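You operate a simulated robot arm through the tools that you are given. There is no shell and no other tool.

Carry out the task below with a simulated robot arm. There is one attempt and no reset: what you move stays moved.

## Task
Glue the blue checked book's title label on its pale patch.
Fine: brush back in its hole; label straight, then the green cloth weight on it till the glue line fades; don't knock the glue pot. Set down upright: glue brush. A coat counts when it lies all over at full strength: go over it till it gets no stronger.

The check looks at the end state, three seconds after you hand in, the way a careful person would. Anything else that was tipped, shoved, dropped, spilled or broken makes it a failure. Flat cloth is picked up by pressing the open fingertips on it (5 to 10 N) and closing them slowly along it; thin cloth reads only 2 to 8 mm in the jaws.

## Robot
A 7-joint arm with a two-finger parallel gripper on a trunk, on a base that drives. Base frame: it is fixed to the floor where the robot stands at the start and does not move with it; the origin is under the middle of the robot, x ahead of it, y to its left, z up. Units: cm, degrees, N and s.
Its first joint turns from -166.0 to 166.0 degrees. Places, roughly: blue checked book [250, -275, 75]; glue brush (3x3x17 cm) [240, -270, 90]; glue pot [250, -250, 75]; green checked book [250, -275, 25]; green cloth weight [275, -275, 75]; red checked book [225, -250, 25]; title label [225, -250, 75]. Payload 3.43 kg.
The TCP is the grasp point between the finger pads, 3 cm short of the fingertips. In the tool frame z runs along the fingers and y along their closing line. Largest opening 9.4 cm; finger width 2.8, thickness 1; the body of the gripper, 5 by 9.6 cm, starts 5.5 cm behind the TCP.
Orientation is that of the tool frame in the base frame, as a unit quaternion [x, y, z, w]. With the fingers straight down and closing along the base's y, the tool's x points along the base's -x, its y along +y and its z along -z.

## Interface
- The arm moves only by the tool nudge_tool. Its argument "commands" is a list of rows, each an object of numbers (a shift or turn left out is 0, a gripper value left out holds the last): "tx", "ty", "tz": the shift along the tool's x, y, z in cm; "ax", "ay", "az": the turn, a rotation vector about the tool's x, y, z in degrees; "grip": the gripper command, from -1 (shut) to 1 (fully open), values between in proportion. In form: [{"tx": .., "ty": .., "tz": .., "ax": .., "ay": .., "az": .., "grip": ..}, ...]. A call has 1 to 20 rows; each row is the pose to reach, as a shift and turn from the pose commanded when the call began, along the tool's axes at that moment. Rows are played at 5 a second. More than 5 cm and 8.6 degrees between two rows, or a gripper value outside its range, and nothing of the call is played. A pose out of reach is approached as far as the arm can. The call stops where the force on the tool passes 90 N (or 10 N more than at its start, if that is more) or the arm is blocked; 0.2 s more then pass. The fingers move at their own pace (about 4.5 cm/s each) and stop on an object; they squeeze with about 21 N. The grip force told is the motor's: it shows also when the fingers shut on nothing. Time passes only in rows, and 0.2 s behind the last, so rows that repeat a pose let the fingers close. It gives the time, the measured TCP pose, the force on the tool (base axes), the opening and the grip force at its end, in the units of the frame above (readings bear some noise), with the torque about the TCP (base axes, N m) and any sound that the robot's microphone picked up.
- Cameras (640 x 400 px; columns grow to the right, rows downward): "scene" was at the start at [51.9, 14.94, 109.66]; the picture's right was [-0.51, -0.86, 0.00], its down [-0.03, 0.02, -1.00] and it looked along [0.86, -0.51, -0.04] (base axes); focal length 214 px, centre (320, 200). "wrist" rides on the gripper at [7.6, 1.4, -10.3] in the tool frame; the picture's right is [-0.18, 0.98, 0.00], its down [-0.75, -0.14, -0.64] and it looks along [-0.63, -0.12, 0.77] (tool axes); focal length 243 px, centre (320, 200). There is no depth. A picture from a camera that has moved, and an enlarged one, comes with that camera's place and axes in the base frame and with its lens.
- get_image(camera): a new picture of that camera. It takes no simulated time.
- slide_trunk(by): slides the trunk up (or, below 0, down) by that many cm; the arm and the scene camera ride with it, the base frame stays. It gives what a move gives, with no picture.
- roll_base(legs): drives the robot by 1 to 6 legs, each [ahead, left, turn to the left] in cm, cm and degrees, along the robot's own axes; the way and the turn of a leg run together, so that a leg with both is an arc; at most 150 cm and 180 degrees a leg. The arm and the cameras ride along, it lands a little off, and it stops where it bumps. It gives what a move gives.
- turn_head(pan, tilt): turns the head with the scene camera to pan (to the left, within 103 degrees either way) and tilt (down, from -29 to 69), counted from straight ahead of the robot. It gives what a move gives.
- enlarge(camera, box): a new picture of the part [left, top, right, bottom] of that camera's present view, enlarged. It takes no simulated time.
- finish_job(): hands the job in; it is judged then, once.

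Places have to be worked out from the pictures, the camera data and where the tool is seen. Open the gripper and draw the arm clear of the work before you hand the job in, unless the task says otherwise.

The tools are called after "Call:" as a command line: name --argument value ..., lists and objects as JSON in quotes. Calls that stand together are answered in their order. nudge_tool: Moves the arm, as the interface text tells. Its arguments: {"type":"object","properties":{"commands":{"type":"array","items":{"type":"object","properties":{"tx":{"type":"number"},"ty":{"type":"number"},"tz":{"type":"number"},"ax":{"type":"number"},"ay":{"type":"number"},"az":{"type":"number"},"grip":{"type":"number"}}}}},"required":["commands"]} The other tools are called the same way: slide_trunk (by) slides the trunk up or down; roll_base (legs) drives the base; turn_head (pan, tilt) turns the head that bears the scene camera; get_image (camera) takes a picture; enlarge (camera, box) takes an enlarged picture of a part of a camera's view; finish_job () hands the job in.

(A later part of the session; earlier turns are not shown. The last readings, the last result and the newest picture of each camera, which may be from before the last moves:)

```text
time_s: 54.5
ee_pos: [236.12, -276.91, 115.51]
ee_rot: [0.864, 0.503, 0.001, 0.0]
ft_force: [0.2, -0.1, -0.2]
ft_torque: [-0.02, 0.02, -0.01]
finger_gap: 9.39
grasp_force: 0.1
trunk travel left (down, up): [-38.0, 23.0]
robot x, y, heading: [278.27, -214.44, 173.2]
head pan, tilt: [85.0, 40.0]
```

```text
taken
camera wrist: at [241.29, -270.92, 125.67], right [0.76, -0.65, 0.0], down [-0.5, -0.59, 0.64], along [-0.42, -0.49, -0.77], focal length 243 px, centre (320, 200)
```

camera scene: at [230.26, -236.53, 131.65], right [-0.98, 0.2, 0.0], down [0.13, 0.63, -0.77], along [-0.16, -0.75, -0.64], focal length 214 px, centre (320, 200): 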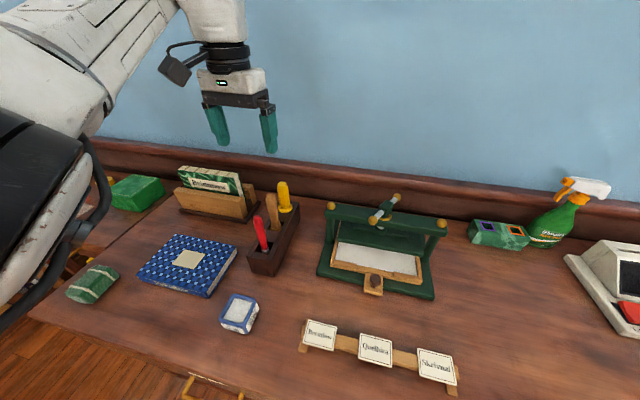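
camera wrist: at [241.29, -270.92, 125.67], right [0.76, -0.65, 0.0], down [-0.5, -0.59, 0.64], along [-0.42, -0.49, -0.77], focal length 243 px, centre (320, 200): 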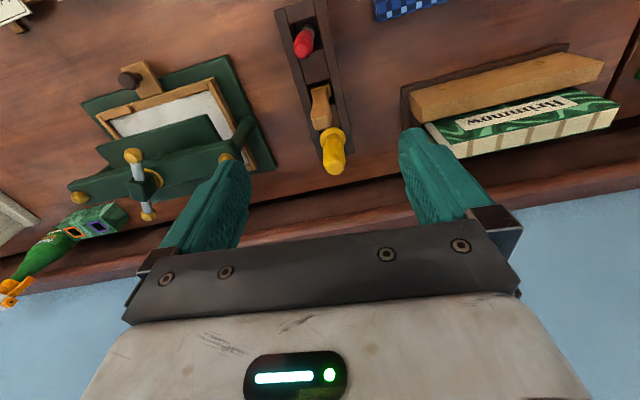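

The arm has room now. The red handle top measures (238.0, -272.5) from the wrist camera, consistent with before. I move over it and come down part way to check.

Call:
nudge_tool --commands '[{"tx": 4.4, "ty": -0.7}, {"tx": 4.4, "ty": -0.7, "tz": 4}, {"tx": 4.4, "ty": -0.7, "tz": 8}, {"tx": 4.4, "ty": -0.7, "tz": 12}, {"tx": 4.4, "ty": -0.7, "tz": 14.5}, {"tx": 4.4, "ty": -0.7, "tz": 14.5}]'

Call:
get_image --camera "wrist"

Call:
enlarge --camera "scene" --box '[200, 130, 330, 290]'

```text
time_s: 55.9
ee_pos: [237.87, -272.64, 100.92]
ee_rot: [0.865, 0.502, 0.001, 0.0]
ft_force: [0.2, 1.1, -0.1]
ft_torque: [-0.03, 0.01, -0.01]
finger_gap: 9.41
grasp_force: 0.1
trunk travel left (down, up): [-38.0, 23.0]
robot x, y, heading: [278.39, -214.06, 173.2]
head pan, tilt: [85.0, 40.0]
```

```text
taken
camera wrist: at [242.92, -266.81, 111.19], right [0.76, -0.65, 0.0], down [-0.5, -0.59, 0.64], along [-0.42, -0.49, -0.77], focal length 243 px, centre (320, 200)
```

wrist: 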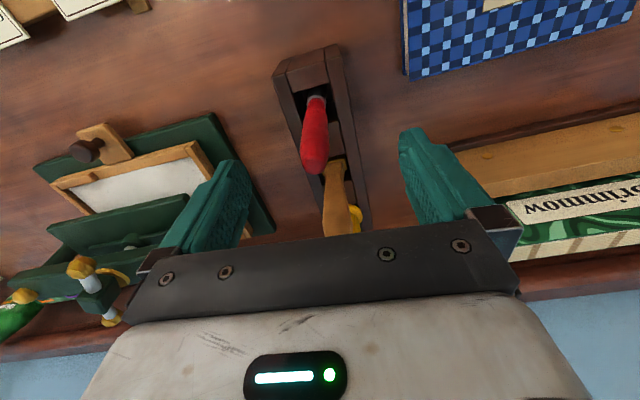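

```text
2.50 times, centred on (265, 210) of scene
camera zoom: at [230.25, -236.54, 131.65], right [-0.98, 0.2, 0.0], down [0.13, 0.63, -0.77], along [-0.16, -0.75, -0.64], focal length 536 px, centre (458, 175)
```

zoom: 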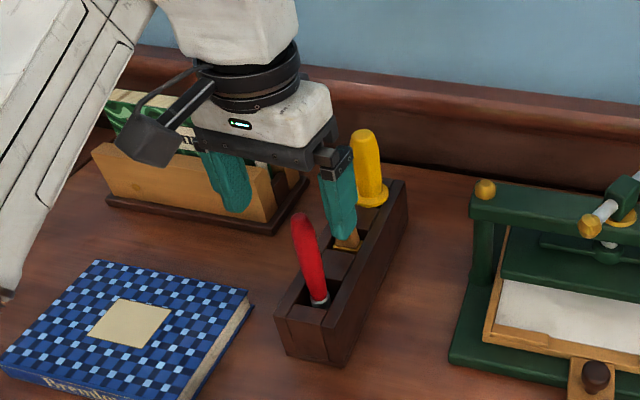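

Wrist view gives the handle axis at (237.6, -272.4), within 0.4 cm of the tool. I go down to z≈93.7 (palm just above the handle end) and close the fingers.

Call:
nudge_tool --commands '[{"ty": -0.3, "tz": 3}, {"ty": -0.3, "tz": 6}, {"ty": -0.3, "tz": 7.3}, {"ty": -0.3, "tz": 7.3, "grip": 0}, {"ty": -0.3, "tz": 7.3, "grip": -0.5}, {"ty": -0.3, "tz": 7.3, "grip": -1}, {"ty": -0.3, "tz": 7.3, "grip": -1}, {"ty": -0.3, "tz": 7.3, "grip": -1}, {"ty": -0.3, "tz": 7.3, "grip": -1}, {"ty": -0.3, "tz": 7.3, "grip": -1}]'

Call:
get_image --camera "wrist"

Call:
enlarge --camera "scene" --box '[200, 130, 330, 290]'

```text
time_s: 58.1
ee_pos: [237.56, -272.48, 93.62]
ee_rot: [0.865, 0.502, 0.001, -0.001]
ft_force: [-0.1, -0.4, -0.4]
ft_torque: [0.01, 0.01, 0.0]
finger_gap: 1.88
grasp_force: 21.4
trunk travel left (down, up): [-38.0, 23.0]
robot x, y, heading: [278.2, -214.39, 173.3]
head pan, tilt: [85.0, 40.0]
```

```text
taken
camera wrist: at [242.63, -266.55, 103.87], right [0.76, -0.65, 0.0], down [-0.5, -0.59, 0.64], along [-0.42, -0.49, -0.77], focal length 243 px, centre (320, 200)
```

wrist: 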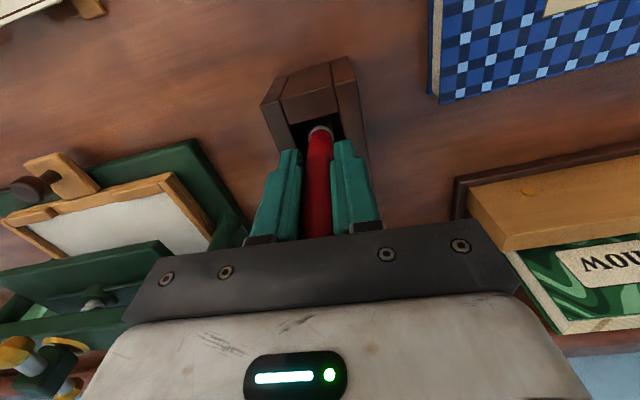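

```text
2.50 times, centred on (265, 210) of scene
camera zoom: at [230.25, -236.54, 131.65], right [-0.98, 0.2, 0.0], down [0.13, 0.63, -0.77], along [-0.16, -0.75, -0.64], focal length 536 px, centre (458, 175)
```

zoom: 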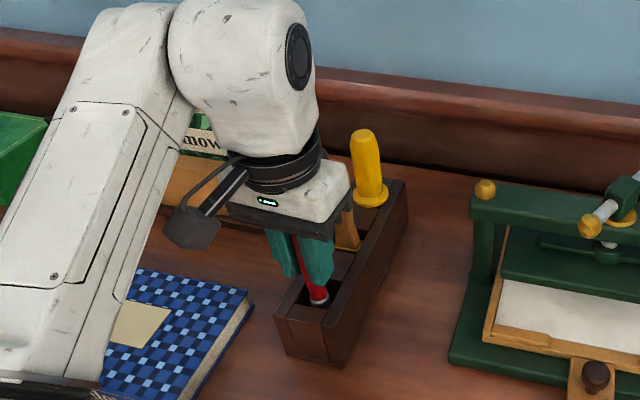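

Gripped at 1.88 cm on the handle. I note the return pose (237.56, -272.48, 93.62) and lift straight out of the hole.

Call:
nudge_tool --commands '[{"tz": -2}, {"tz": -4}, {"tz": -7}, {"tz": -10}, {"tz": -13}, {"tz": -13}]'

Call:
get_image --camera "wrist"

Call:
enlarge --camera "scene" --box '[200, 100, 360, 320]'

```text
time_s: 59.5
ee_pos: [237.56, -272.59, 106.8]
ee_rot: [0.865, 0.502, 0.001, 0.0]
ft_force: [-0.5, -0.3, -0.1]
ft_torque: [-0.02, -0.01, -0.01]
finger_gap: 1.87
grasp_force: 20.8
trunk travel left (down, up): [-38.0, 23.0]
robot x, y, heading: [278.23, -214.01, 173.5]
head pan, tilt: [85.0, 40.0]
```

```text
taken
camera wrist: at [242.7, -266.6, 116.99], right [0.76, -0.65, 0.0], down [-0.5, -0.59, 0.64], along [-0.41, -0.49, -0.77], focal length 243 px, centre (320, 200)
```

wrist: 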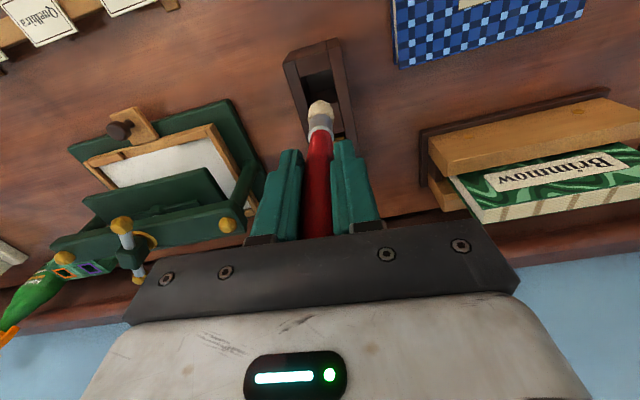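

```text
1.82 times, centred on (280, 210) of scene
camera zoom: at [230.26, -236.54, 131.65], right [-0.98, 0.2, 0.0], down [0.13, 0.63, -0.77], along [-0.16, -0.75, -0.64], focal length 390 px, centre (393, 182)
```

zoom: 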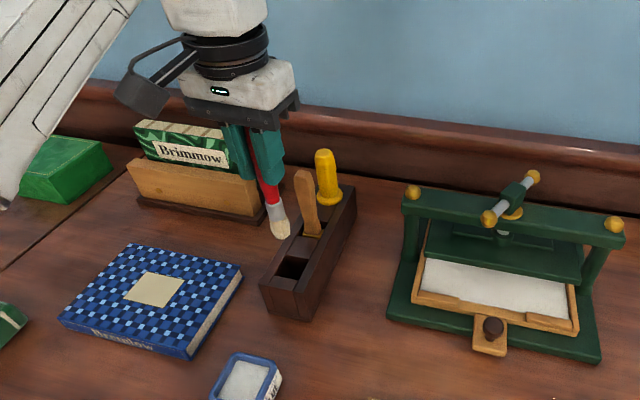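

It is the glue brush: cream bristles, tip about 12.8 cm below the TCP. I estimate the pot centre at (243.5, -259.9), rim z≈84; I carry the brush above it and check from both cameras before dipping.

Call:
nudge_tool --commands '[{"tx": 4}, {"tx": 8, "ty": -0.5}, {"tx": 12, "ty": -1}, {"tx": 14, "ty": -1.1}, {"tx": 14, "ty": -1.1}]'

Call:
get_image --camera "wrist"

Call:
enlarge --camera "scene" --box '[140, 180, 300, 340]'

```text
time_s: 60.7
ee_pos: [243.59, -259.83, 106.81]
ee_rot: [0.865, 0.502, 0.0, -0.001]
ft_force: [0.2, 0.6, -0.5]
ft_torque: [0.04, 0.01, 0.0]
finger_gap: 1.86
grasp_force: 20.7
trunk travel left (down, up): [-38.0, 23.0]
robot x, y, heading: [278.58, -214.2, 173.2]
head pan, tilt: [85.0, 40.0]
```

```text
taken
camera wrist: at [248.62, -253.87, 117.05], right [0.76, -0.65, 0.0], down [-0.5, -0.59, 0.64], along [-0.42, -0.49, -0.77], focal length 243 px, centre (320, 200)
```

wrist: 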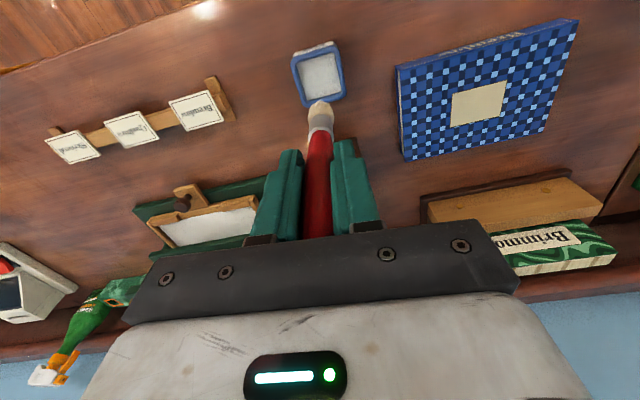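

```text
2.50 times, centred on (220, 260) of scene
camera zoom: at [230.26, -236.53, 131.65], right [-0.98, 0.2, 0.0], down [0.13, 0.63, -0.77], along [-0.16, -0.75, -0.64], focal length 536 px, centre (570, 50)
```

zoom: 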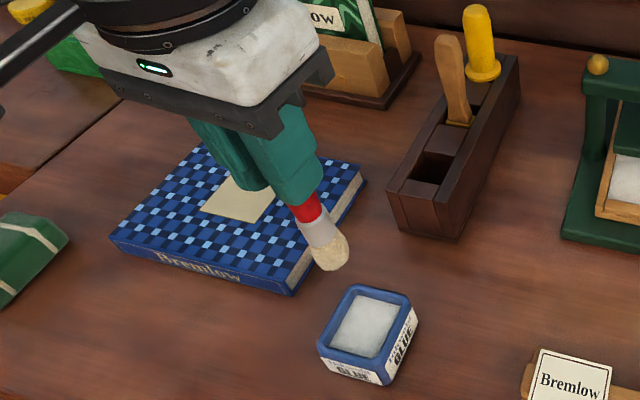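

Both cameras agree the brush hangs over the pot centre within about 2 mm. I lower it slowly so the tip goes about 2 cm below the rim, watching the force.

Call:
nudge_tool --commands '[{"tz": 3}, {"tz": 6}, {"tz": 8.5}, {"tz": 10}, {"tz": 11}, {"tz": 11.5}, {"tz": 11.5}]'

Call:
enlarge --camera "wrist" --box '[240, 40, 400, 240]'

Call:
enlarge --camera "scene" --box '[170, 240, 290, 340]'

```text
time_s: 62.3
ee_pos: [243.52, -259.86, 95.16]
ee_rot: [0.864, 0.503, 0.0, 0.0]
ft_force: [-1.4, -0.1, 15.6]
ft_torque: [-0.13, 0.12, -0.04]
finger_gap: 1.86
grasp_force: 21.1
trunk travel left (down, up): [-38.0, 23.0]
robot x, y, heading: [278.35, -213.95, 173.2]
head pan, tilt: [85.0, 40.0]
```

```text
2.00 times, centred on (320, 140) of wrist
camera zoom: at [248.65, -253.93, 105.47], right [0.76, -0.65, 0.0], down [-0.5, -0.58, 0.64], along [-0.42, -0.49, -0.77], focal length 485 px, centre (320, 320)
```

zoom: 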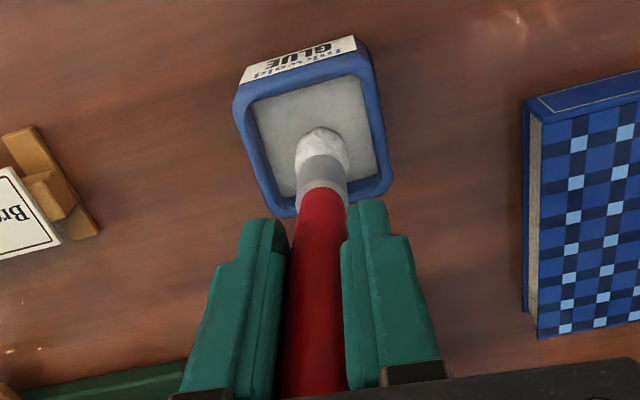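

```text
4.00 times, centred on (230, 290) of scene
camera zoom: at [230.27, -236.51, 131.67], right [-0.98, 0.2, 0.0], down [0.13, 0.63, -0.77], along [-0.16, -0.75, -0.64], focal length 858 px, centre (680, -160)
```

zoom: 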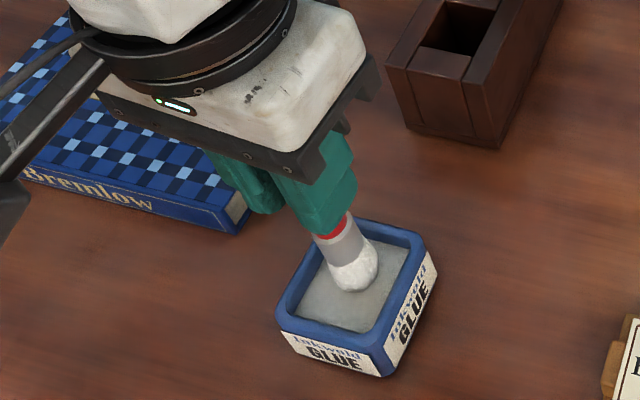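

The bristles are white with glue and pressing lightly on the pot's floor (15 N). I lift straight up out of the pot.

Call:
nudge_tool --commands '[{"tz": -1}, {"tz": -3}, {"tz": -6}, {"tz": -9}, {"tz": -11.5}, {"tz": -11.5}]'

Call:
get_image --camera "wrist"

Call:
enlarge --camera "scene" --box '[140, 180, 300, 340]'

```text
time_s: 63.7
ee_pos: [243.53, -259.74, 106.57]
ee_rot: [0.865, 0.503, 0.0, -0.002]
ft_force: [-0.2, -0.1, 0.5]
ft_torque: [0.03, 0.03, -0.02]
finger_gap: 1.86
grasp_force: 20.9
trunk travel left (down, up): [-38.0, 23.0]
robot x, y, heading: [278.23, -214.21, 173.1]
head pan, tilt: [85.0, 40.0]
```

```text
taken
camera wrist: at [248.61, -253.84, 116.91], right [0.76, -0.65, 0.0], down [-0.5, -0.59, 0.64], along [-0.42, -0.49, -0.77], focal length 243 px, centre (320, 200)
```

wrist: 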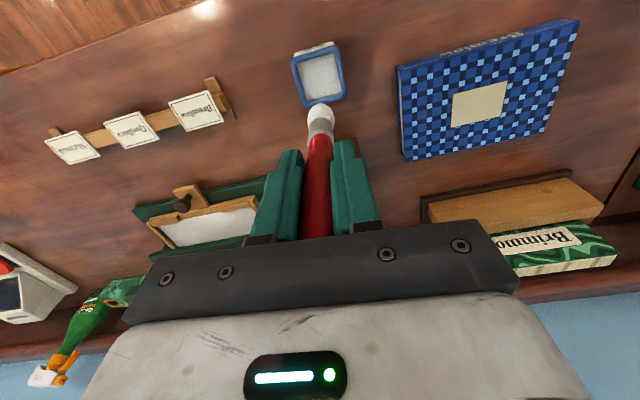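

```text
2.50 times, centred on (220, 260) of scene
camera zoom: at [230.26, -236.54, 131.65], right [-0.98, 0.2, 0.0], down [0.13, 0.63, -0.77], along [-0.16, -0.75, -0.64], focal length 536 px, centre (570, 50)
```

zoom: 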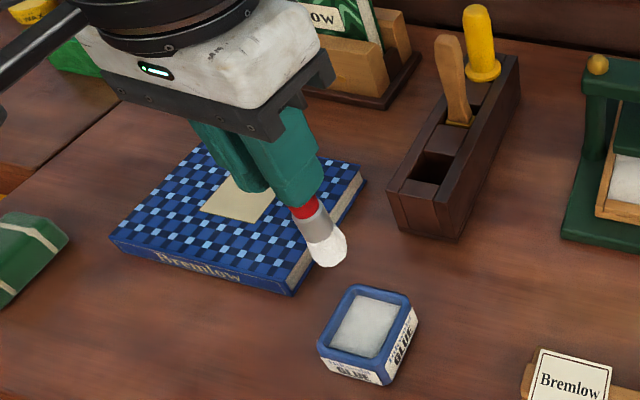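

Pot unmoved, brush loaded; its tip is now about 12.5 cm below the TCP. Next I measure the patch corners on the book.

Call:
enlarge --camera "wrist" --box '[390, 10, 590, 170]'

Call:
get_image --camera "scene"

```text
2.50 times, centred on (490, 90) of wrist
camera zoom: at [248.61, -253.84, 116.91], right [0.76, -0.65, 0.0], down [-0.5, -0.59, 0.64], along [-0.42, -0.49, -0.77], focal length 606 px, centre (-105, 475)
```

zoom: 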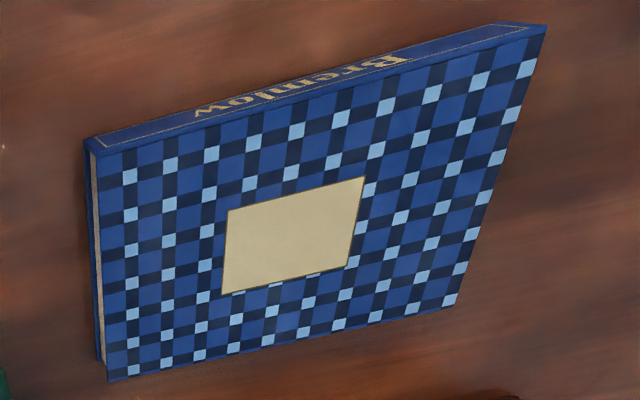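

```text
taken
camera scene: at [230.26, -236.54, 131.65], right [-0.98, 0.2, 0.0], down [0.13, 0.63, -0.77], along [-0.16, -0.75, -0.64], focal length 214 px, centre (320, 200)
```

scene: 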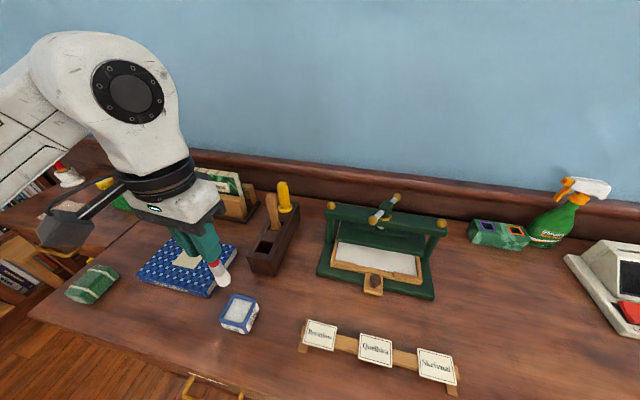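

The patch measures about 6.8 × 4.9 cm, centred near (257.9, -276.9), long side at -25°, book top around z 82. I carry the brush over it, turning 4.4° to line up with the book, and come down to just above.

Call:
nudge_tool --commands '[{"tx": -1.6, "ty": 4.2, "az": -1}, {"tx": -3.2, "ty": 8.4, "az": -2}, {"tx": -4.8, "ty": 12.6, "az": -3}, {"tx": -6.4, "ty": 16.8, "az": -4}, {"tx": -7.85, "ty": 21, "az": -4.4}, {"tx": -7.85, "ty": 21, "az": -4.4, "tz": 4}, {"tx": -7.85, "ty": 21, "az": -4.4, "tz": 8}, {"tx": -7.85, "ty": 21, "az": -4.4, "tz": 8}]'

Call:
get_image --camera "wrist"

Call:
get_image --camera "scene"

```text
time_s: 65.5
ee_pos: [257.76, -277.04, 98.52]
ee_rot: [0.845, 0.535, 0.001, -0.001]
ft_force: [0.2, 0.4, -0.4]
ft_torque: [0.0, -0.02, 0.01]
finger_gap: 1.86
grasp_force: 20.7
trunk travel left (down, up): [-38.0, 23.0]
robot x, y, heading: [278.27, -214.24, 173.2]
head pan, tilt: [85.0, 40.0]
```

```text
taken
camera wrist: at [262.33, -270.7, 108.8], right [0.81, -0.59, 0.0], down [-0.45, -0.62, 0.64], along [-0.38, -0.52, -0.77], focal length 243 px, centre (320, 200)
```

wrist: 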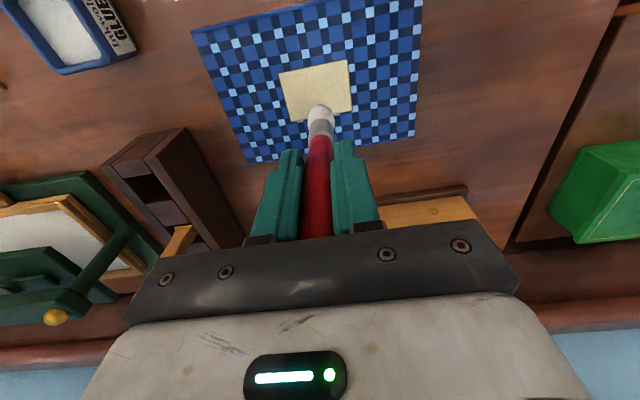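

```text
taken
camera scene: at [230.26, -236.55, 131.65], right [-0.98, 0.2, 0.0], down [0.13, 0.63, -0.77], along [-0.16, -0.75, -0.64], focal length 214 px, centre (320, 200)
```

scene: 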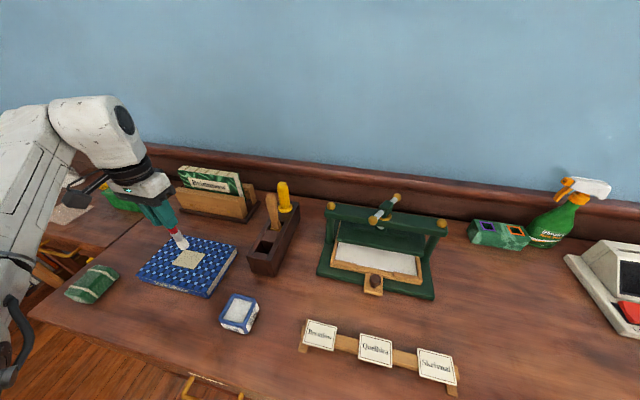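

The brush hangs nearly over the patch centre. I lower in small steps to feel the contact.

Call:
nudge_tool --commands '[{"tx": 0.2, "ty": -0.2, "tz": 1.5}, {"tx": 0.2, "ty": -0.2, "tz": 2.5}, {"tx": 0.2, "ty": -0.2, "tz": 3}, {"tx": 0.2, "ty": -0.2, "tz": 3.3}, {"tx": 0.2, "ty": -0.2, "tz": 3.3}]'

Call:
enlarge --camera "wrist" --box '[220, 20, 420, 200]'

Call:
enlarge --camera "scene" --box '[110, 190, 260, 310]'

```text
time_s: 66.7
ee_pos: [257.72, -276.86, 95.27]
ee_rot: [0.845, 0.535, 0.0, 0.0]
ft_force: [0.3, 0.3, -0.1]
ft_torque: [-0.02, 0.01, -0.01]
finger_gap: 1.84
grasp_force: 21.3
trunk travel left (down, up): [-38.0, 23.0]
robot x, y, heading: [278.59, -213.98, 173.1]
head pan, tilt: [85.0, 40.0]
```

```text
2.22 times, centred on (320, 110) of wrist
camera zoom: at [262.36, -270.41, 105.54], right [0.81, -0.59, 0.0], down [-0.45, -0.62, 0.64], along [-0.38, -0.52, -0.77], focal length 539 px, centre (320, 400)
```

zoom: 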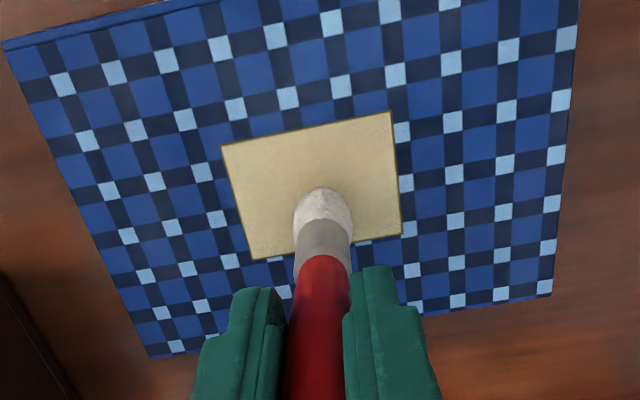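

```text
3.33 times, centred on (185, 250) of scene
camera zoom: at [230.26, -236.54, 131.65], right [-0.98, 0.2, 0.0], down [0.13, 0.63, -0.77], along [-0.16, -0.75, -0.64], focal length 715 px, centre (770, 33)
```

zoom: 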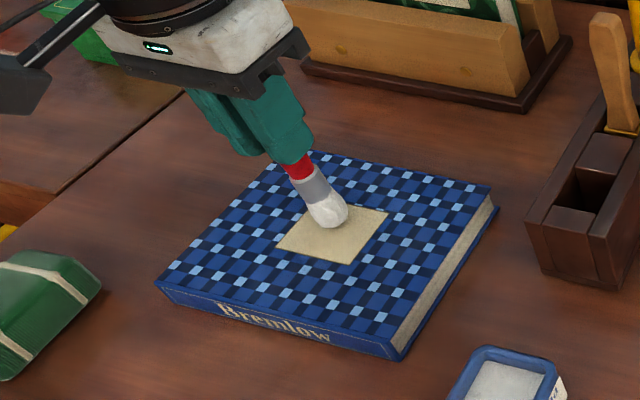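

No contact yet (0 N). I go on down in 3 mm steps, stopping on light force.

Call:
nudge_tool --commands '[{"tz": 0.3}, {"tz": 0.6}, {"tz": 0.8}, {"tz": 0.8}]'

```text
time_s: 67.7
ee_pos: [257.8, -276.77, 94.59]
ee_rot: [0.845, 0.535, 0.0, 0.0]
ft_force: [0.2, 1.4, 3.7]
ft_torque: [0.2, -0.18, -0.02]
finger_gap: 1.86
grasp_force: 20.7
trunk travel left (down, up): [-38.0, 23.0]
robot x, y, heading: [278.07, -213.76, 173.1]
head pan, tilt: [85.0, 40.0]
```

Contact at 3.7 N. I try one stroke along the patch's long side at this pressure and look at what it leaves.

Call:
nudge_tool --commands '[{"ty": 0.8}, {"ty": 1.6}, {"ty": 2.5}, {"ty": 1.6}, {"ty": 0.8}, {"ty": 0}, {"ty": -0.8}, {"ty": -1.6}, {"ty": -2.5}, {"ty": -2.5}]'

Call:
enlarge --camera "wrist" --box '[220, 20, 420, 200]'

Call:
enlarge --camera "scene" --box '[130, 200, 250, 300]'

```text
time_s: 69.9
ee_pos: [255.42, -275.58, 94.47]
ee_rot: [0.844, 0.536, 0.001, 0.0]
ft_force: [3.6, -3.0, 8.2]
ft_torque: [-0.27, -0.35, -0.03]
finger_gap: 1.85
grasp_force: 21.1
trunk travel left (down, up): [-38.0, 23.0]
robot x, y, heading: [278.06, -214.39, 172.9]
head pan, tilt: [85.0, 40.0]
```

```text
2.22 times, centred on (320, 110) of wrist
camera zoom: at [260.11, -269.35, 104.79], right [0.81, -0.59, 0.0], down [-0.45, -0.62, 0.64], along [-0.38, -0.52, -0.77], focal length 539 px, centre (320, 400)
```

zoom: 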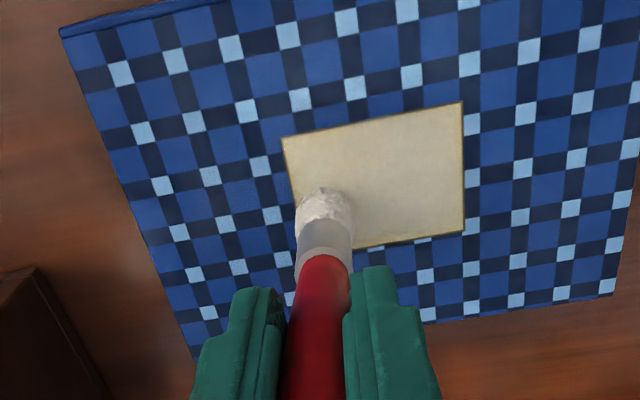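

```text
4.00 times, centred on (190, 250) of scene
camera zoom: at [230.28, -236.53, 131.66], right [-0.98, 0.2, 0.0], down [0.13, 0.63, -0.77], along [-0.16, -0.75, -0.64], focal length 858 px, centre (840, 0)
```

zoom: 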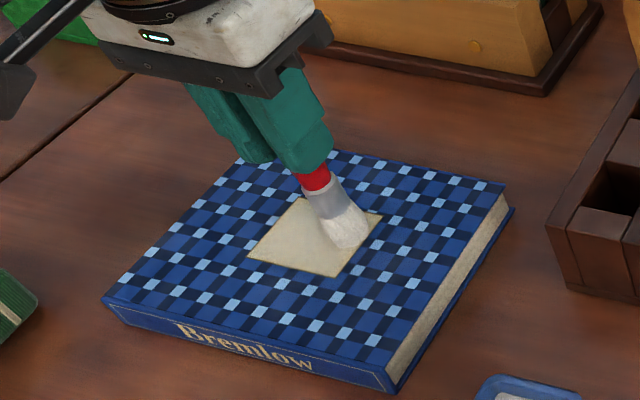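

The stroke pressed 8 N; I lift a little and look closely at the coat and whether the book stayed put.

Call:
nudge_tool --commands '[{"tz": -2}, {"tz": -5}, {"tz": -5, "tx": 3}, {"tz": -5, "tx": 6}, {"tz": -5, "tx": 6}]'

Call:
enlarge --camera "wrist" --box '[240, 80, 480, 240]'

Call:
enlarge --camera "scene" --box '[130, 200, 250, 300]'

```text
time_s: 71.1
ee_pos: [257.77, -270.35, 99.43]
ee_rot: [0.844, 0.536, 0.0, -0.001]
ft_force: [-0.4, -0.4, -0.7]
ft_torque: [0.01, 0.01, 0.02]
finger_gap: 1.87
grasp_force: 21.1
trunk travel left (down, up): [-38.0, 23.0]
robot x, y, heading: [278.78, -214.11, 173.6]
head pan, tilt: [85.0, 40.0]
```

```text
2.50 times, centred on (360, 160) of wrist
camera zoom: at [262.52, -263.98, 109.72], right [0.81, -0.59, 0.0], down [-0.45, -0.62, 0.64], along [-0.38, -0.52, -0.77], focal length 606 px, centre (220, 300)
```

zoom: 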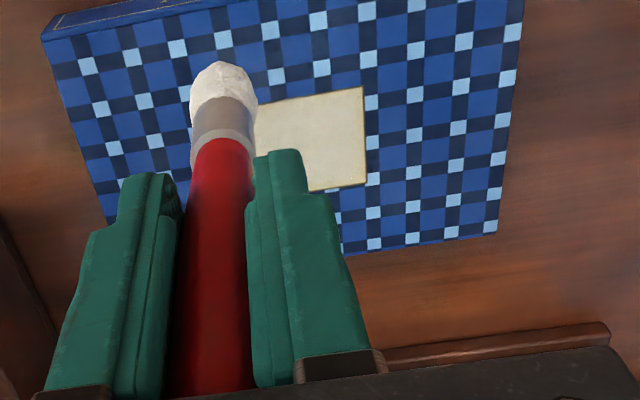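

```text
4.00 times, centred on (190, 250) of scene
camera zoom: at [230.27, -236.54, 131.65], right [-0.98, 0.2, 0.0], down [0.13, 0.63, -0.77], along [-0.16, -0.75, -0.64], focal length 858 px, centre (840, 0)
```

zoom: 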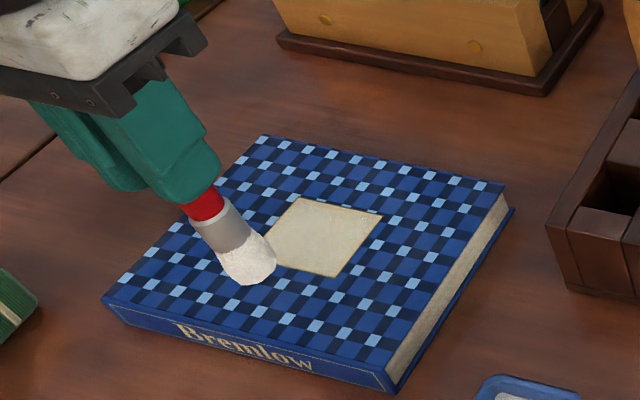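

There's a pale film now. I shift the brush aside to see the whole patch.

Call:
nudge_tool --commands '[{"ty": -4, "tz": -1}, {"ty": -8, "tz": -2}, {"ty": -10, "tz": -3}, {"ty": -10, "tz": -3}]'

Call:
enlarge --camera "wrist" --box '[380, 60, 540, 180]'

Call:
enlarge --camera "scene" --box '[160, 230, 240, 290]'

```text
time_s: 72.1
ee_pos: [248.88, -265.91, 102.5]
ee_rot: [0.845, 0.535, 0.001, 0.0]
ft_force: [0.3, 0.1, -0.2]
ft_torque: [0.01, 0.0, 0.0]
finger_gap: 1.86
grasp_force: 20.4
trunk travel left (down, up): [-38.0, 23.0]
robot x, y, heading: [278.21, -214.6, 173.5]
head pan, tilt: [85.0, 40.0]
```

```text
3.33 times, centred on (460, 120) of wrist
camera zoom: at [253.54, -259.54, 112.75], right [0.81, -0.59, 0.0], down [-0.45, -0.62, 0.64], along [-0.38, -0.52, -0.77], focal length 809 px, centre (-147, 467)
```

zoom: 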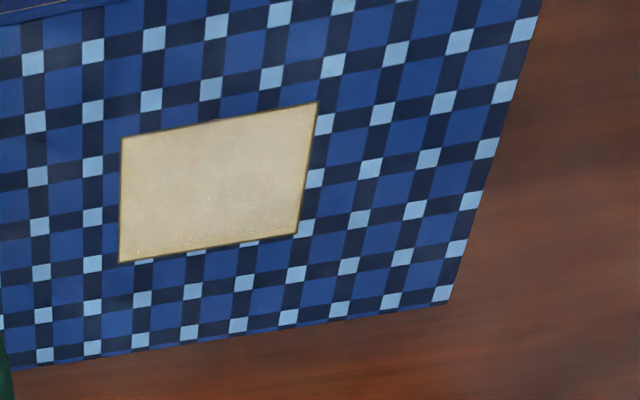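

```text
6.67 times, centred on (200, 260) of scene
camera zoom: at [230.26, -236.54, 131.65], right [-0.98, 0.2, 0.0], down [0.13, 0.63, -0.77], along [-0.16, -0.75, -0.64], focal length 1430 px, centre (1120, -200)
```

zoom: 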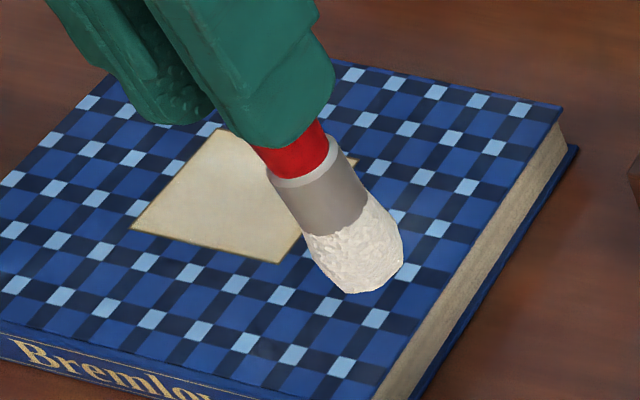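

The coat is thin so far and the brush has lost some glue; the book hasn't moved (centre still ≈(257.7, -276.8)). I reload in the pot with a gentle dip.

Call:
nudge_tool --commands '[{"tx": 1.5, "ty": -3.8}, {"tx": 3, "ty": -7.6}, {"tx": 3, "ty": -7.6}, {"tx": 3, "ty": -7.6, "tz": 3}, {"tx": 3, "ty": -7.6, "tz": 5}, {"tx": 3, "ty": -7.6, "tz": 6.6}, {"tx": 3, "ty": -7.6, "tz": 7.1}, {"tx": 3, "ty": -7.6, "tz": 7.1}]'

Call:
enlarge --camera "wrist" --box '[240, 40, 400, 240]'

```text
time_s: 73.9
ee_pos: [243.2, -260.13, 95.44]
ee_rot: [0.845, 0.535, 0.001, -0.001]
ft_force: [-0.6, 0.1, -1.0]
ft_torque: [0.02, -0.02, 0.01]
finger_gap: 1.88
grasp_force: 21.4
trunk travel left (down, up): [-38.0, 23.0]
robot x, y, heading: [278.46, -214.19, 173.0]
head pan, tilt: [85.0, 40.0]
```

```text
2.00 times, centred on (320, 140) of wrist
camera zoom: at [247.94, -253.78, 105.68], right [0.81, -0.59, 0.0], down [-0.45, -0.62, 0.64], along [-0.38, -0.52, -0.77], focal length 485 px, centre (320, 320)
```

zoom: 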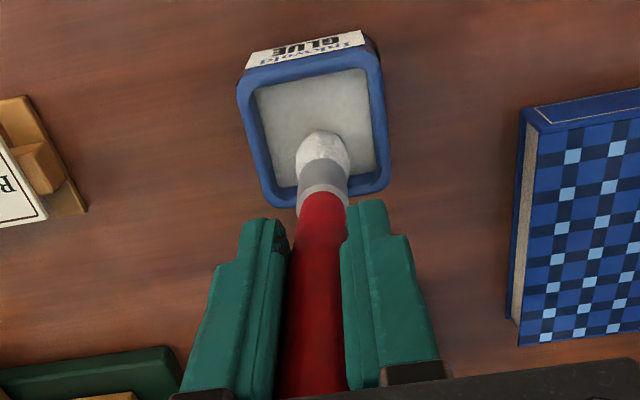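

The tip is at the glue; I press 4 mm deeper for a good load, then lift and check its color.

Call:
nudge_tool --commands '[{"tz": 0.3}, {"tz": 0.5}, {"tz": 0.5}, {"tz": 0.5}, {"tz": -2}, {"tz": -5}, {"tz": -8}, {"tz": -8}]'

Call:
enlarge --camera "scene" --box '[160, 200, 300, 340]'

```text
time_s: 75.7
ee_pos: [243.14, -260.19, 103.32]
ee_rot: [0.845, 0.535, 0.001, 0.0]
ft_force: [0.0, 0.8, -0.4]
ft_torque: [-0.04, -0.01, 0.0]
finger_gap: 1.83
grasp_force: 21.3
trunk travel left (down, up): [-38.0, 23.0]
robot x, y, heading: [278.28, -214.43, 173.4]
head pan, tilt: [85.0, 40.0]
```

```text
2.86 times, centred on (230, 270) of scene
camera zoom: at [230.26, -236.54, 131.65], right [-0.98, 0.2, 0.0], down [0.13, 0.63, -0.77], along [-0.16, -0.75, -0.64], focal length 613 px, centre (577, 0)
```

zoom: 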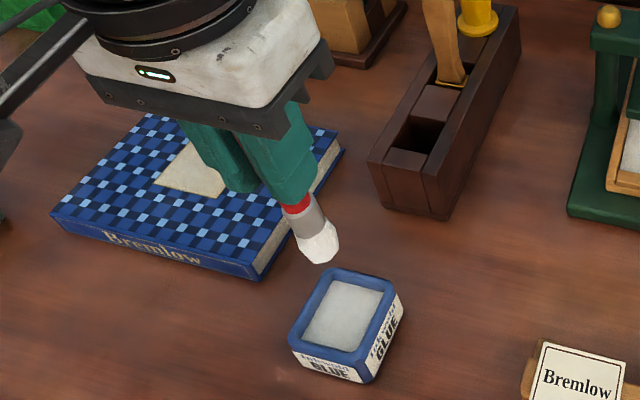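

Freshly loaded. I return to the patch and start a raster: two full-length strokes at the far side first, lightly pressed.

Call:
nudge_tool --commands '[{"tx": -2.1, "ty": 3.5}, {"tx": -4.2, "ty": 7}, {"tx": -6.3, "ty": 10.5}, {"tx": -8.5, "ty": 14}, {"tx": -10.6, "ty": 17.4}, {"tx": -10.6, "ty": 17.4, "tz": 4}, {"tx": -10.6, "ty": 17.4, "tz": 7.8}, {"tx": -10.6, "ty": 17.4, "tz": 8.9}, {"tx": -10.6, "ty": 18.75, "tz": 8.9}, {"tx": -10.6, "ty": 20.1, "tz": 8.9}, {"tx": -10.6, "ty": 21.45, "tz": 8.9}, {"tx": -10.6, "ty": 22.8, "tz": 8.9}, {"tx": -9.75, "ty": 22.8, "tz": 8.9}, {"tx": -9.75, "ty": 21.45, "tz": 8.9}, {"tx": -9.75, "ty": 20.1, "tz": 8.9}, {"tx": -9.75, "ty": 18.75, "tz": 8.9}, {"tx": -9.75, "ty": 17.4, "tz": 8.9}, {"tx": -9.75, "ty": 17.4, "tz": 8.9}]'

Call:
enlarge --camera "wrist" --box '[220, 20, 420, 200]'

```text
time_s: 79.5
ee_pos: [254.95, -276.38, 94.44]
ee_rot: [0.845, 0.535, 0.001, -0.001]
ft_force: [-0.9, -0.3, -0.5]
ft_torque: [0.02, 0.02, 0.01]
finger_gap: 1.89
grasp_force: 20.6
trunk travel left (down, up): [-38.0, 23.0]
robot x, y, heading: [278.01, -213.98, 172.9]
head pan, tilt: [85.0, 40.0]
```

```text
2.22 times, centred on (320, 110) of wrist
camera zoom: at [259.58, -270.06, 104.74], right [0.81, -0.59, 0.0], down [-0.45, -0.62, 0.64], along [-0.38, -0.52, -0.77], focal length 539 px, centre (320, 400)
```

zoom: 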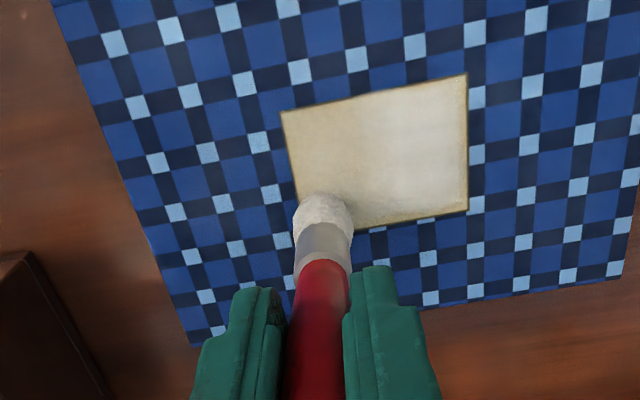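

It is depositing but no longer pressing (the brush slid up a little in the jaws). I go 3 mm lower and continue the raster toward me.

Call:
nudge_tool --commands '[{"tz": 0.35}, {"tz": 0.35, "ty": 1.35}, {"tz": 0.35, "ty": 2.7}, {"tz": 0.35, "ty": 4.05}, {"tz": 0.35, "ty": 5.5}, {"tz": 0.35, "ty": 5.5, "tx": 0.9}, {"tz": 0.35, "ty": 4.05, "tx": 0.9}, {"tz": 0.35, "ty": 2.7, "tx": 0.9}, {"tz": 0.35, "ty": 1.35, "tx": 0.9}, {"tz": 0.35, "ty": 0, "tx": 0.9}, {"tz": 0.35, "ty": 0, "tx": 1.8}, {"tz": 0.35, "ty": 1.35, "tx": 1.8}, {"tz": 0.35, "ty": 2.7, "tx": 1.8}, {"tz": 0.35, "ty": 4.05, "tx": 1.8}, {"tz": 0.35, "ty": 5.5, "tx": 1.8}, {"tz": 0.35, "ty": 5.5, "tx": 2.6}, {"tz": 0.35, "ty": 4.05, "tx": 2.6}, {"tz": 0.35, "ty": 2.7, "tx": 2.6}, {"tz": 0.35, "ty": 1.35, "tx": 2.6}, {"tz": 0.35, "ty": 0, "tx": 2.6}]'

Call:
enlarge --camera "wrist" --box '[220, 20, 420, 200]'

```text
time_s: 83.7
ee_pos: [256.31, -274.08, 94.3]
ee_rot: [0.844, 0.536, 0.0, 0.002]
ft_force: [13.5, -6.3, 33.4]
ft_torque: [-0.96, -1.48, 0.1]
finger_gap: 1.99
grasp_force: 21.5
trunk travel left (down, up): [-38.0, 23.0]
robot x, y, heading: [278.16, -214.1, 173.4]
head pan, tilt: [85.0, 40.0]
```

```text
2.22 times, centred on (320, 110) of wrist
camera zoom: at [260.92, -267.67, 104.61], right [0.81, -0.58, 0.0], down [-0.45, -0.62, 0.64], along [-0.37, -0.52, -0.77], focal length 539 px, centre (320, 400)
```

zoom: 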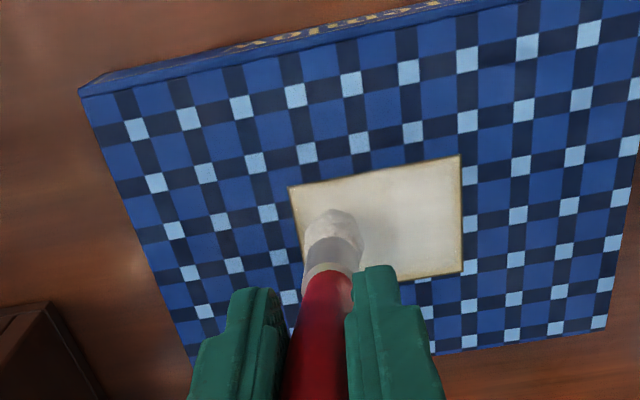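

The force rose to 33 N — too much. I lift off at once and check the book and how the brush sits.

Call:
nudge_tool --commands '[{"tz": -1}, {"tz": -4}, {"tz": -7}, {"tz": -7, "tx": 3, "ty": -3}, {"tz": -7, "tx": 6, "ty": -6}, {"tz": -7, "tx": 6, "ty": -9}, {"tz": -7, "tx": 6, "ty": -9}]'

Call:
get_image --camera "wrist"

Call:
enlarge --camera "scene" --box '[120, 180, 280, 320]'

```text
time_s: 85.3
ee_pos: [250.53, -264.71, 101.08]
ee_rot: [0.845, 0.535, 0.001, -0.001]
ft_force: [-1.0, -0.5, -0.7]
ft_torque: [0.02, 0.0, -0.04]
finger_gap: 1.87
grasp_force: 20.8
trunk travel left (down, up): [-38.0, 23.0]
robot x, y, heading: [278.45, -214.09, 173.1]
head pan, tilt: [85.0, 40.0]
```

```text
taken
camera wrist: at [255.18, -258.41, 111.42], right [0.81, -0.59, 0.0], down [-0.45, -0.62, 0.64], along [-0.38, -0.52, -0.77], focal length 243 px, centre (320, 200)
```

wrist: 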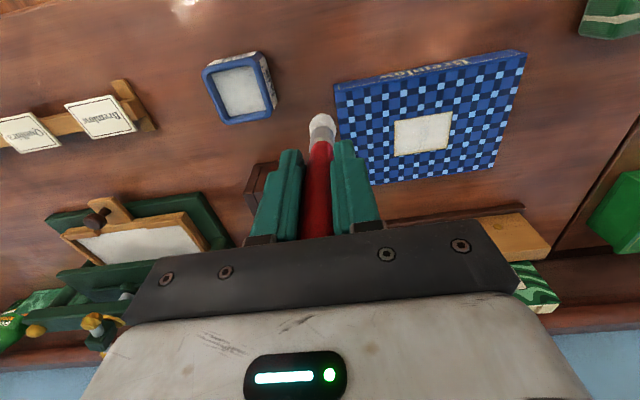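

```text
2.86 times, centred on (200, 250) of scene
camera zoom: at [230.26, -236.54, 131.65], right [-0.98, 0.2, 0.0], down [0.13, 0.63, -0.77], along [-0.16, -0.75, -0.64], focal length 613 px, centre (663, 57)
```

zoom: 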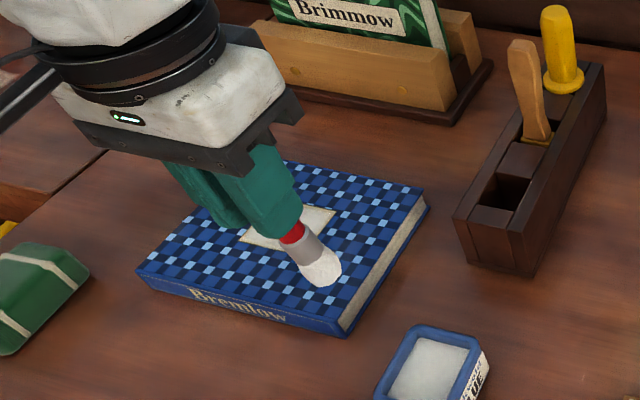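

Patch looks much whiter. I enlarge it to judge the evenness and whether it moved.

Call:
enlarge --camera "wrist" --box '[360, 90, 480, 180]'

Call:
enlarge --camera "wrist" --box '[240, 80, 400, 260]'

```text
4.44 times, centred on (420, 135) of wrist
camera zoom: at [255.18, -258.41, 111.42], right [0.81, -0.59, 0.0], down [-0.45, -0.62, 0.64], along [-0.38, -0.52, -0.77], focal length 1078 px, centre (-124, 489)
```

zoom: 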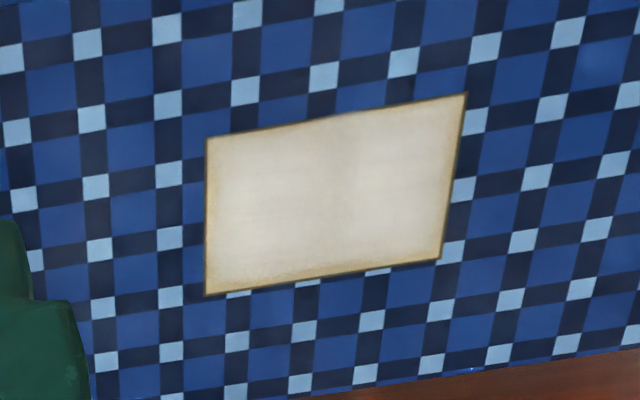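

```text
2.22 times, centred on (320, 170) of wrist
camera zoom: at [255.18, -258.41, 111.42], right [0.81, -0.59, 0.0], down [-0.45, -0.62, 0.64], along [-0.38, -0.52, -0.77], focal length 539 px, centre (320, 267)
```

zoom: 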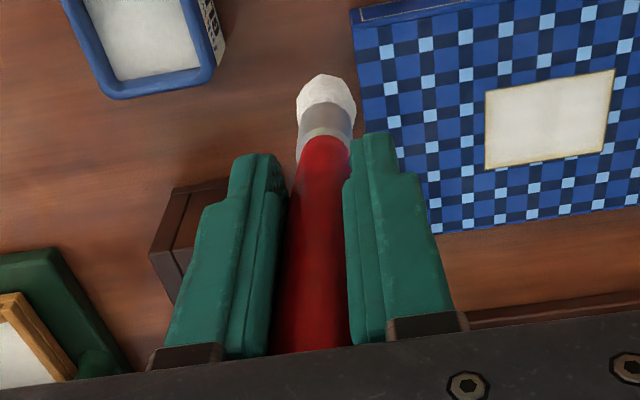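

The coat is even in the middle but thinner along the edges; book unmoved and nothing on the blue. I go back for a second pass, first landing gently at one corner to set the pressure.

Call:
nudge_tool --commands '[{"tx": -2.5, "ty": 4}, {"tx": -5.5, "ty": 7.8}, {"tx": -5.5, "ty": 8.8, "tz": 3}, {"tx": -5.5, "ty": 8.8, "tz": 5.5}, {"tx": -5.5, "ty": 8.8, "tz": 6.4}, {"tx": -5.5, "ty": 8.8, "tz": 6.4}]'

Call:
enlarge --camera "wrist" --box '[220, 20, 420, 200]'

```text
time_s: 86.7
ee_pos: [256.02, -273.44, 94.8]
ee_rot: [0.845, 0.535, 0.001, 0.0]
ft_force: [0.4, 0.4, -0.2]
ft_torque: [-0.01, 0.02, -0.01]
finger_gap: 1.88
grasp_force: 20.9
trunk travel left (down, up): [-38.0, 23.0]
robot x, y, heading: [278.2, -214.16, 172.9]
head pan, tilt: [85.0, 40.0]
```

```text
2.22 times, centred on (320, 110) of wrist
camera zoom: at [260.71, -267.1, 105.05], right [0.81, -0.59, 0.0], down [-0.45, -0.62, 0.64], along [-0.38, -0.52, -0.77], focal length 539 px, centre (320, 400)
```

zoom: 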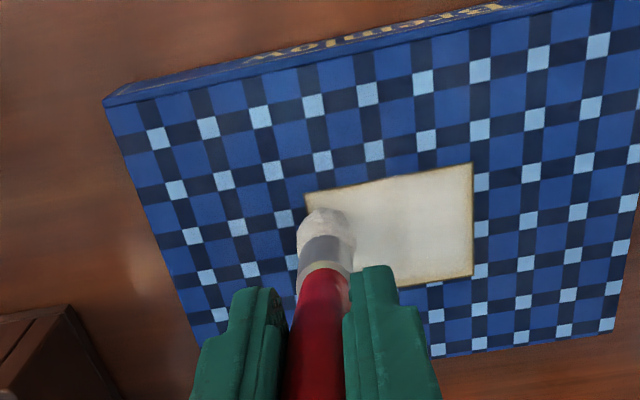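

I feel down for contact in 1–2 mm steps.

Call:
nudge_tool --commands '[{"tz": 0.2}, {"tz": 0.35}, {"tz": 0.35}]'

Call:
nudge_tool --commands '[{"tz": 0.15}, {"tz": 0.15}]'

```text
time_s: 87.5
ee_pos: [255.96, -273.41, 94.56]
ee_rot: [0.845, 0.535, 0.0, 0.0]
ft_force: [-0.2, 1.5, 3.6]
ft_torque: [0.1, 0.03, 0.0]
finger_gap: 1.87
grasp_force: 20.6
trunk travel left (down, up): [-38.0, 23.0]
robot x, y, heading: [278.27, -214.26, 173.2]
head pan, tilt: [85.0, 40.0]
```

```text
time_s: 88.1
ee_pos: [256.12, -273.54, 94.53]
ee_rot: [0.845, 0.535, -0.001, 0.0]
ft_force: [0.2, 1.8, 17.1]
ft_torque: [0.12, 0.0, 0.02]
finger_gap: 1.87
grasp_force: 21.4
trunk travel left (down, up): [-38.0, 23.0]
robot x, y, heading: [278.52, -214.35, 173.3]
head pan, tilt: [85.0, 40.0]
```

Contact is stiff (3.6 N, then 17 N with 1.5 mm more). I back off to about 4 N and run a perimeter loop plus an inner stroke.

Call:
nudge_tool --commands '[{"tz": -0.12}, {"tz": -0.12, "ty": 1.45}, {"tz": -0.12, "ty": 2.9}, {"tz": -0.12, "ty": 4.35}, {"tz": -0.12, "ty": 5.8}, {"tz": -0.12, "ty": 5.8, "tx": -1.3}, {"tz": -0.12, "ty": 5.8, "tx": -2.6}, {"tz": -0.12, "ty": 5.8, "tx": -3.8}, {"tz": -0.12, "ty": 4.35, "tx": -3.8}, {"tz": -0.12, "ty": 2.9, "tx": -3.8}, {"tz": -0.12, "ty": 1.45, "tx": -3.8}, {"tz": -0.12, "ty": 0, "tx": -3.8}, {"tz": -0.12, "ty": 0, "tx": -2.6}, {"tz": -0.12, "ty": 1.45, "tx": -2.6}, {"tz": -0.12, "ty": 2.9, "tx": -2.6}, {"tz": -0.12, "ty": 4.35, "tx": -2.6}, {"tz": -0.12, "ty": 5.6, "tx": -2.6}]'

Call:
enlarge --camera "wrist" --box '[220, 20, 420, 200]'

```text
time_s: 91.7
ee_pos: [260.13, -278.05, 94.56]
ee_rot: [0.845, 0.535, 0.001, -0.001]
ft_force: [-5.0, 3.7, 13.0]
ft_torque: [0.42, 0.51, 0.02]
finger_gap: 1.85
grasp_force: 21.1
trunk travel left (down, up): [-38.0, 23.0]
robot x, y, heading: [278.17, -214.09, 173.5]
head pan, tilt: [85.0, 40.0]
```

```text
2.22 times, centred on (320, 110) of wrist
camera zoom: at [264.83, -271.79, 104.71], right [0.81, -0.59, 0.0], down [-0.45, -0.62, 0.64], along [-0.38, -0.52, -0.77], focal length 539 px, centre (320, 400)
```

zoom: 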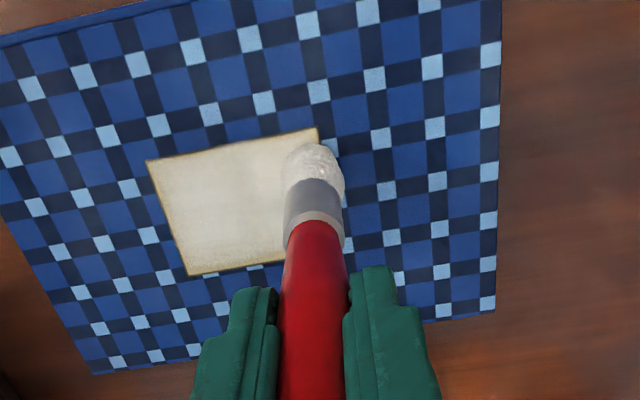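

Good pressure now (about 13 N at most, book still). I finish the middle rows, then lift to inspect.

Call:
nudge_tool --commands '[{"tz": -0.05, "tx": 0.9}, {"tz": -0.05, "tx": 0.9, "ty": -1.4}, {"tz": -0.05, "tx": 0.9, "ty": -2.8}, {"tz": -0.05, "tx": 0.9, "ty": -4.2}, {"tz": -0.05, "tx": 0.9, "ty": -5.6}, {"tz": -0.05, "tx": 1.7, "ty": -5.6}, {"tz": -0.05, "tx": 1.7, "ty": -4.2}, {"tz": -0.05, "tx": 1.7, "ty": -2.8}, {"tz": -0.05, "tx": 1.7, "ty": -1.4}, {"tz": -0.05, "tx": 1.7, "ty": 0}, {"tz": -1.5, "tx": 1.7, "ty": 0}, {"tz": -4, "tx": 2, "ty": 0}, {"tz": -7, "tx": 4, "ty": -3}, {"tz": -7, "tx": 6, "ty": -7}, {"tz": -7, "tx": 7, "ty": -11}, {"tz": -7, "tx": 7, "ty": -14}, {"tz": -7, "tx": 7, "ty": -14}]'

Call:
get_image --camera "wrist"

Call:
enlarge --camera "wrist" --box '[360, 90, 480, 180]'

```text
time_s: 95.3
ee_pos: [250.34, -265.64, 101.35]
ee_rot: [0.845, 0.535, 0.001, 0.0]
ft_force: [-0.3, 1.4, -0.4]
ft_torque: [0.01, -0.01, 0.02]
finger_gap: 1.83
grasp_force: 20.7
trunk travel left (down, up): [-38.0, 23.0]
robot x, y, heading: [278.31, -214.01, 172.9]
head pan, tilt: [85.0, 40.0]
```

```text
taken
camera wrist: at [255.05, -259.37, 111.64], right [0.81, -0.59, 0.0], down [-0.45, -0.62, 0.64], along [-0.38, -0.52, -0.77], focal length 243 px, centre (320, 200)
```

wrist: 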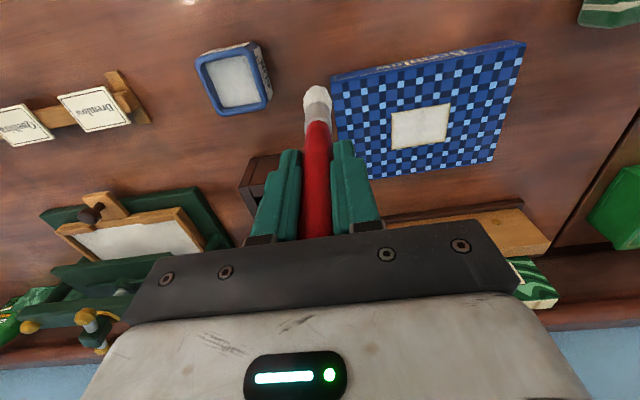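

```text
4.44 times, centred on (420, 135) of wrist
camera zoom: at [255.05, -259.37, 111.64], right [0.81, -0.59, 0.0], down [-0.45, -0.62, 0.64], along [-0.38, -0.52, -0.77], focal length 1078 px, centre (-124, 489)
```

zoom: 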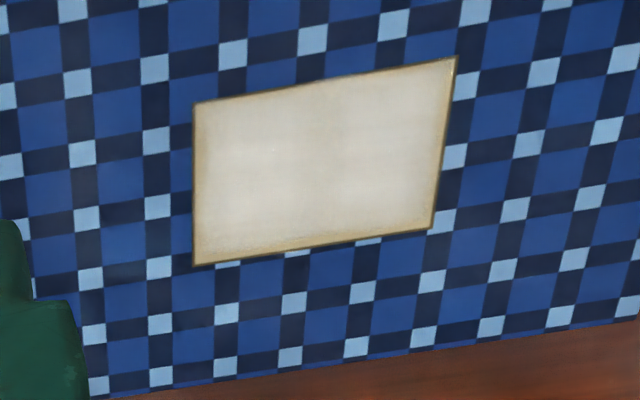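

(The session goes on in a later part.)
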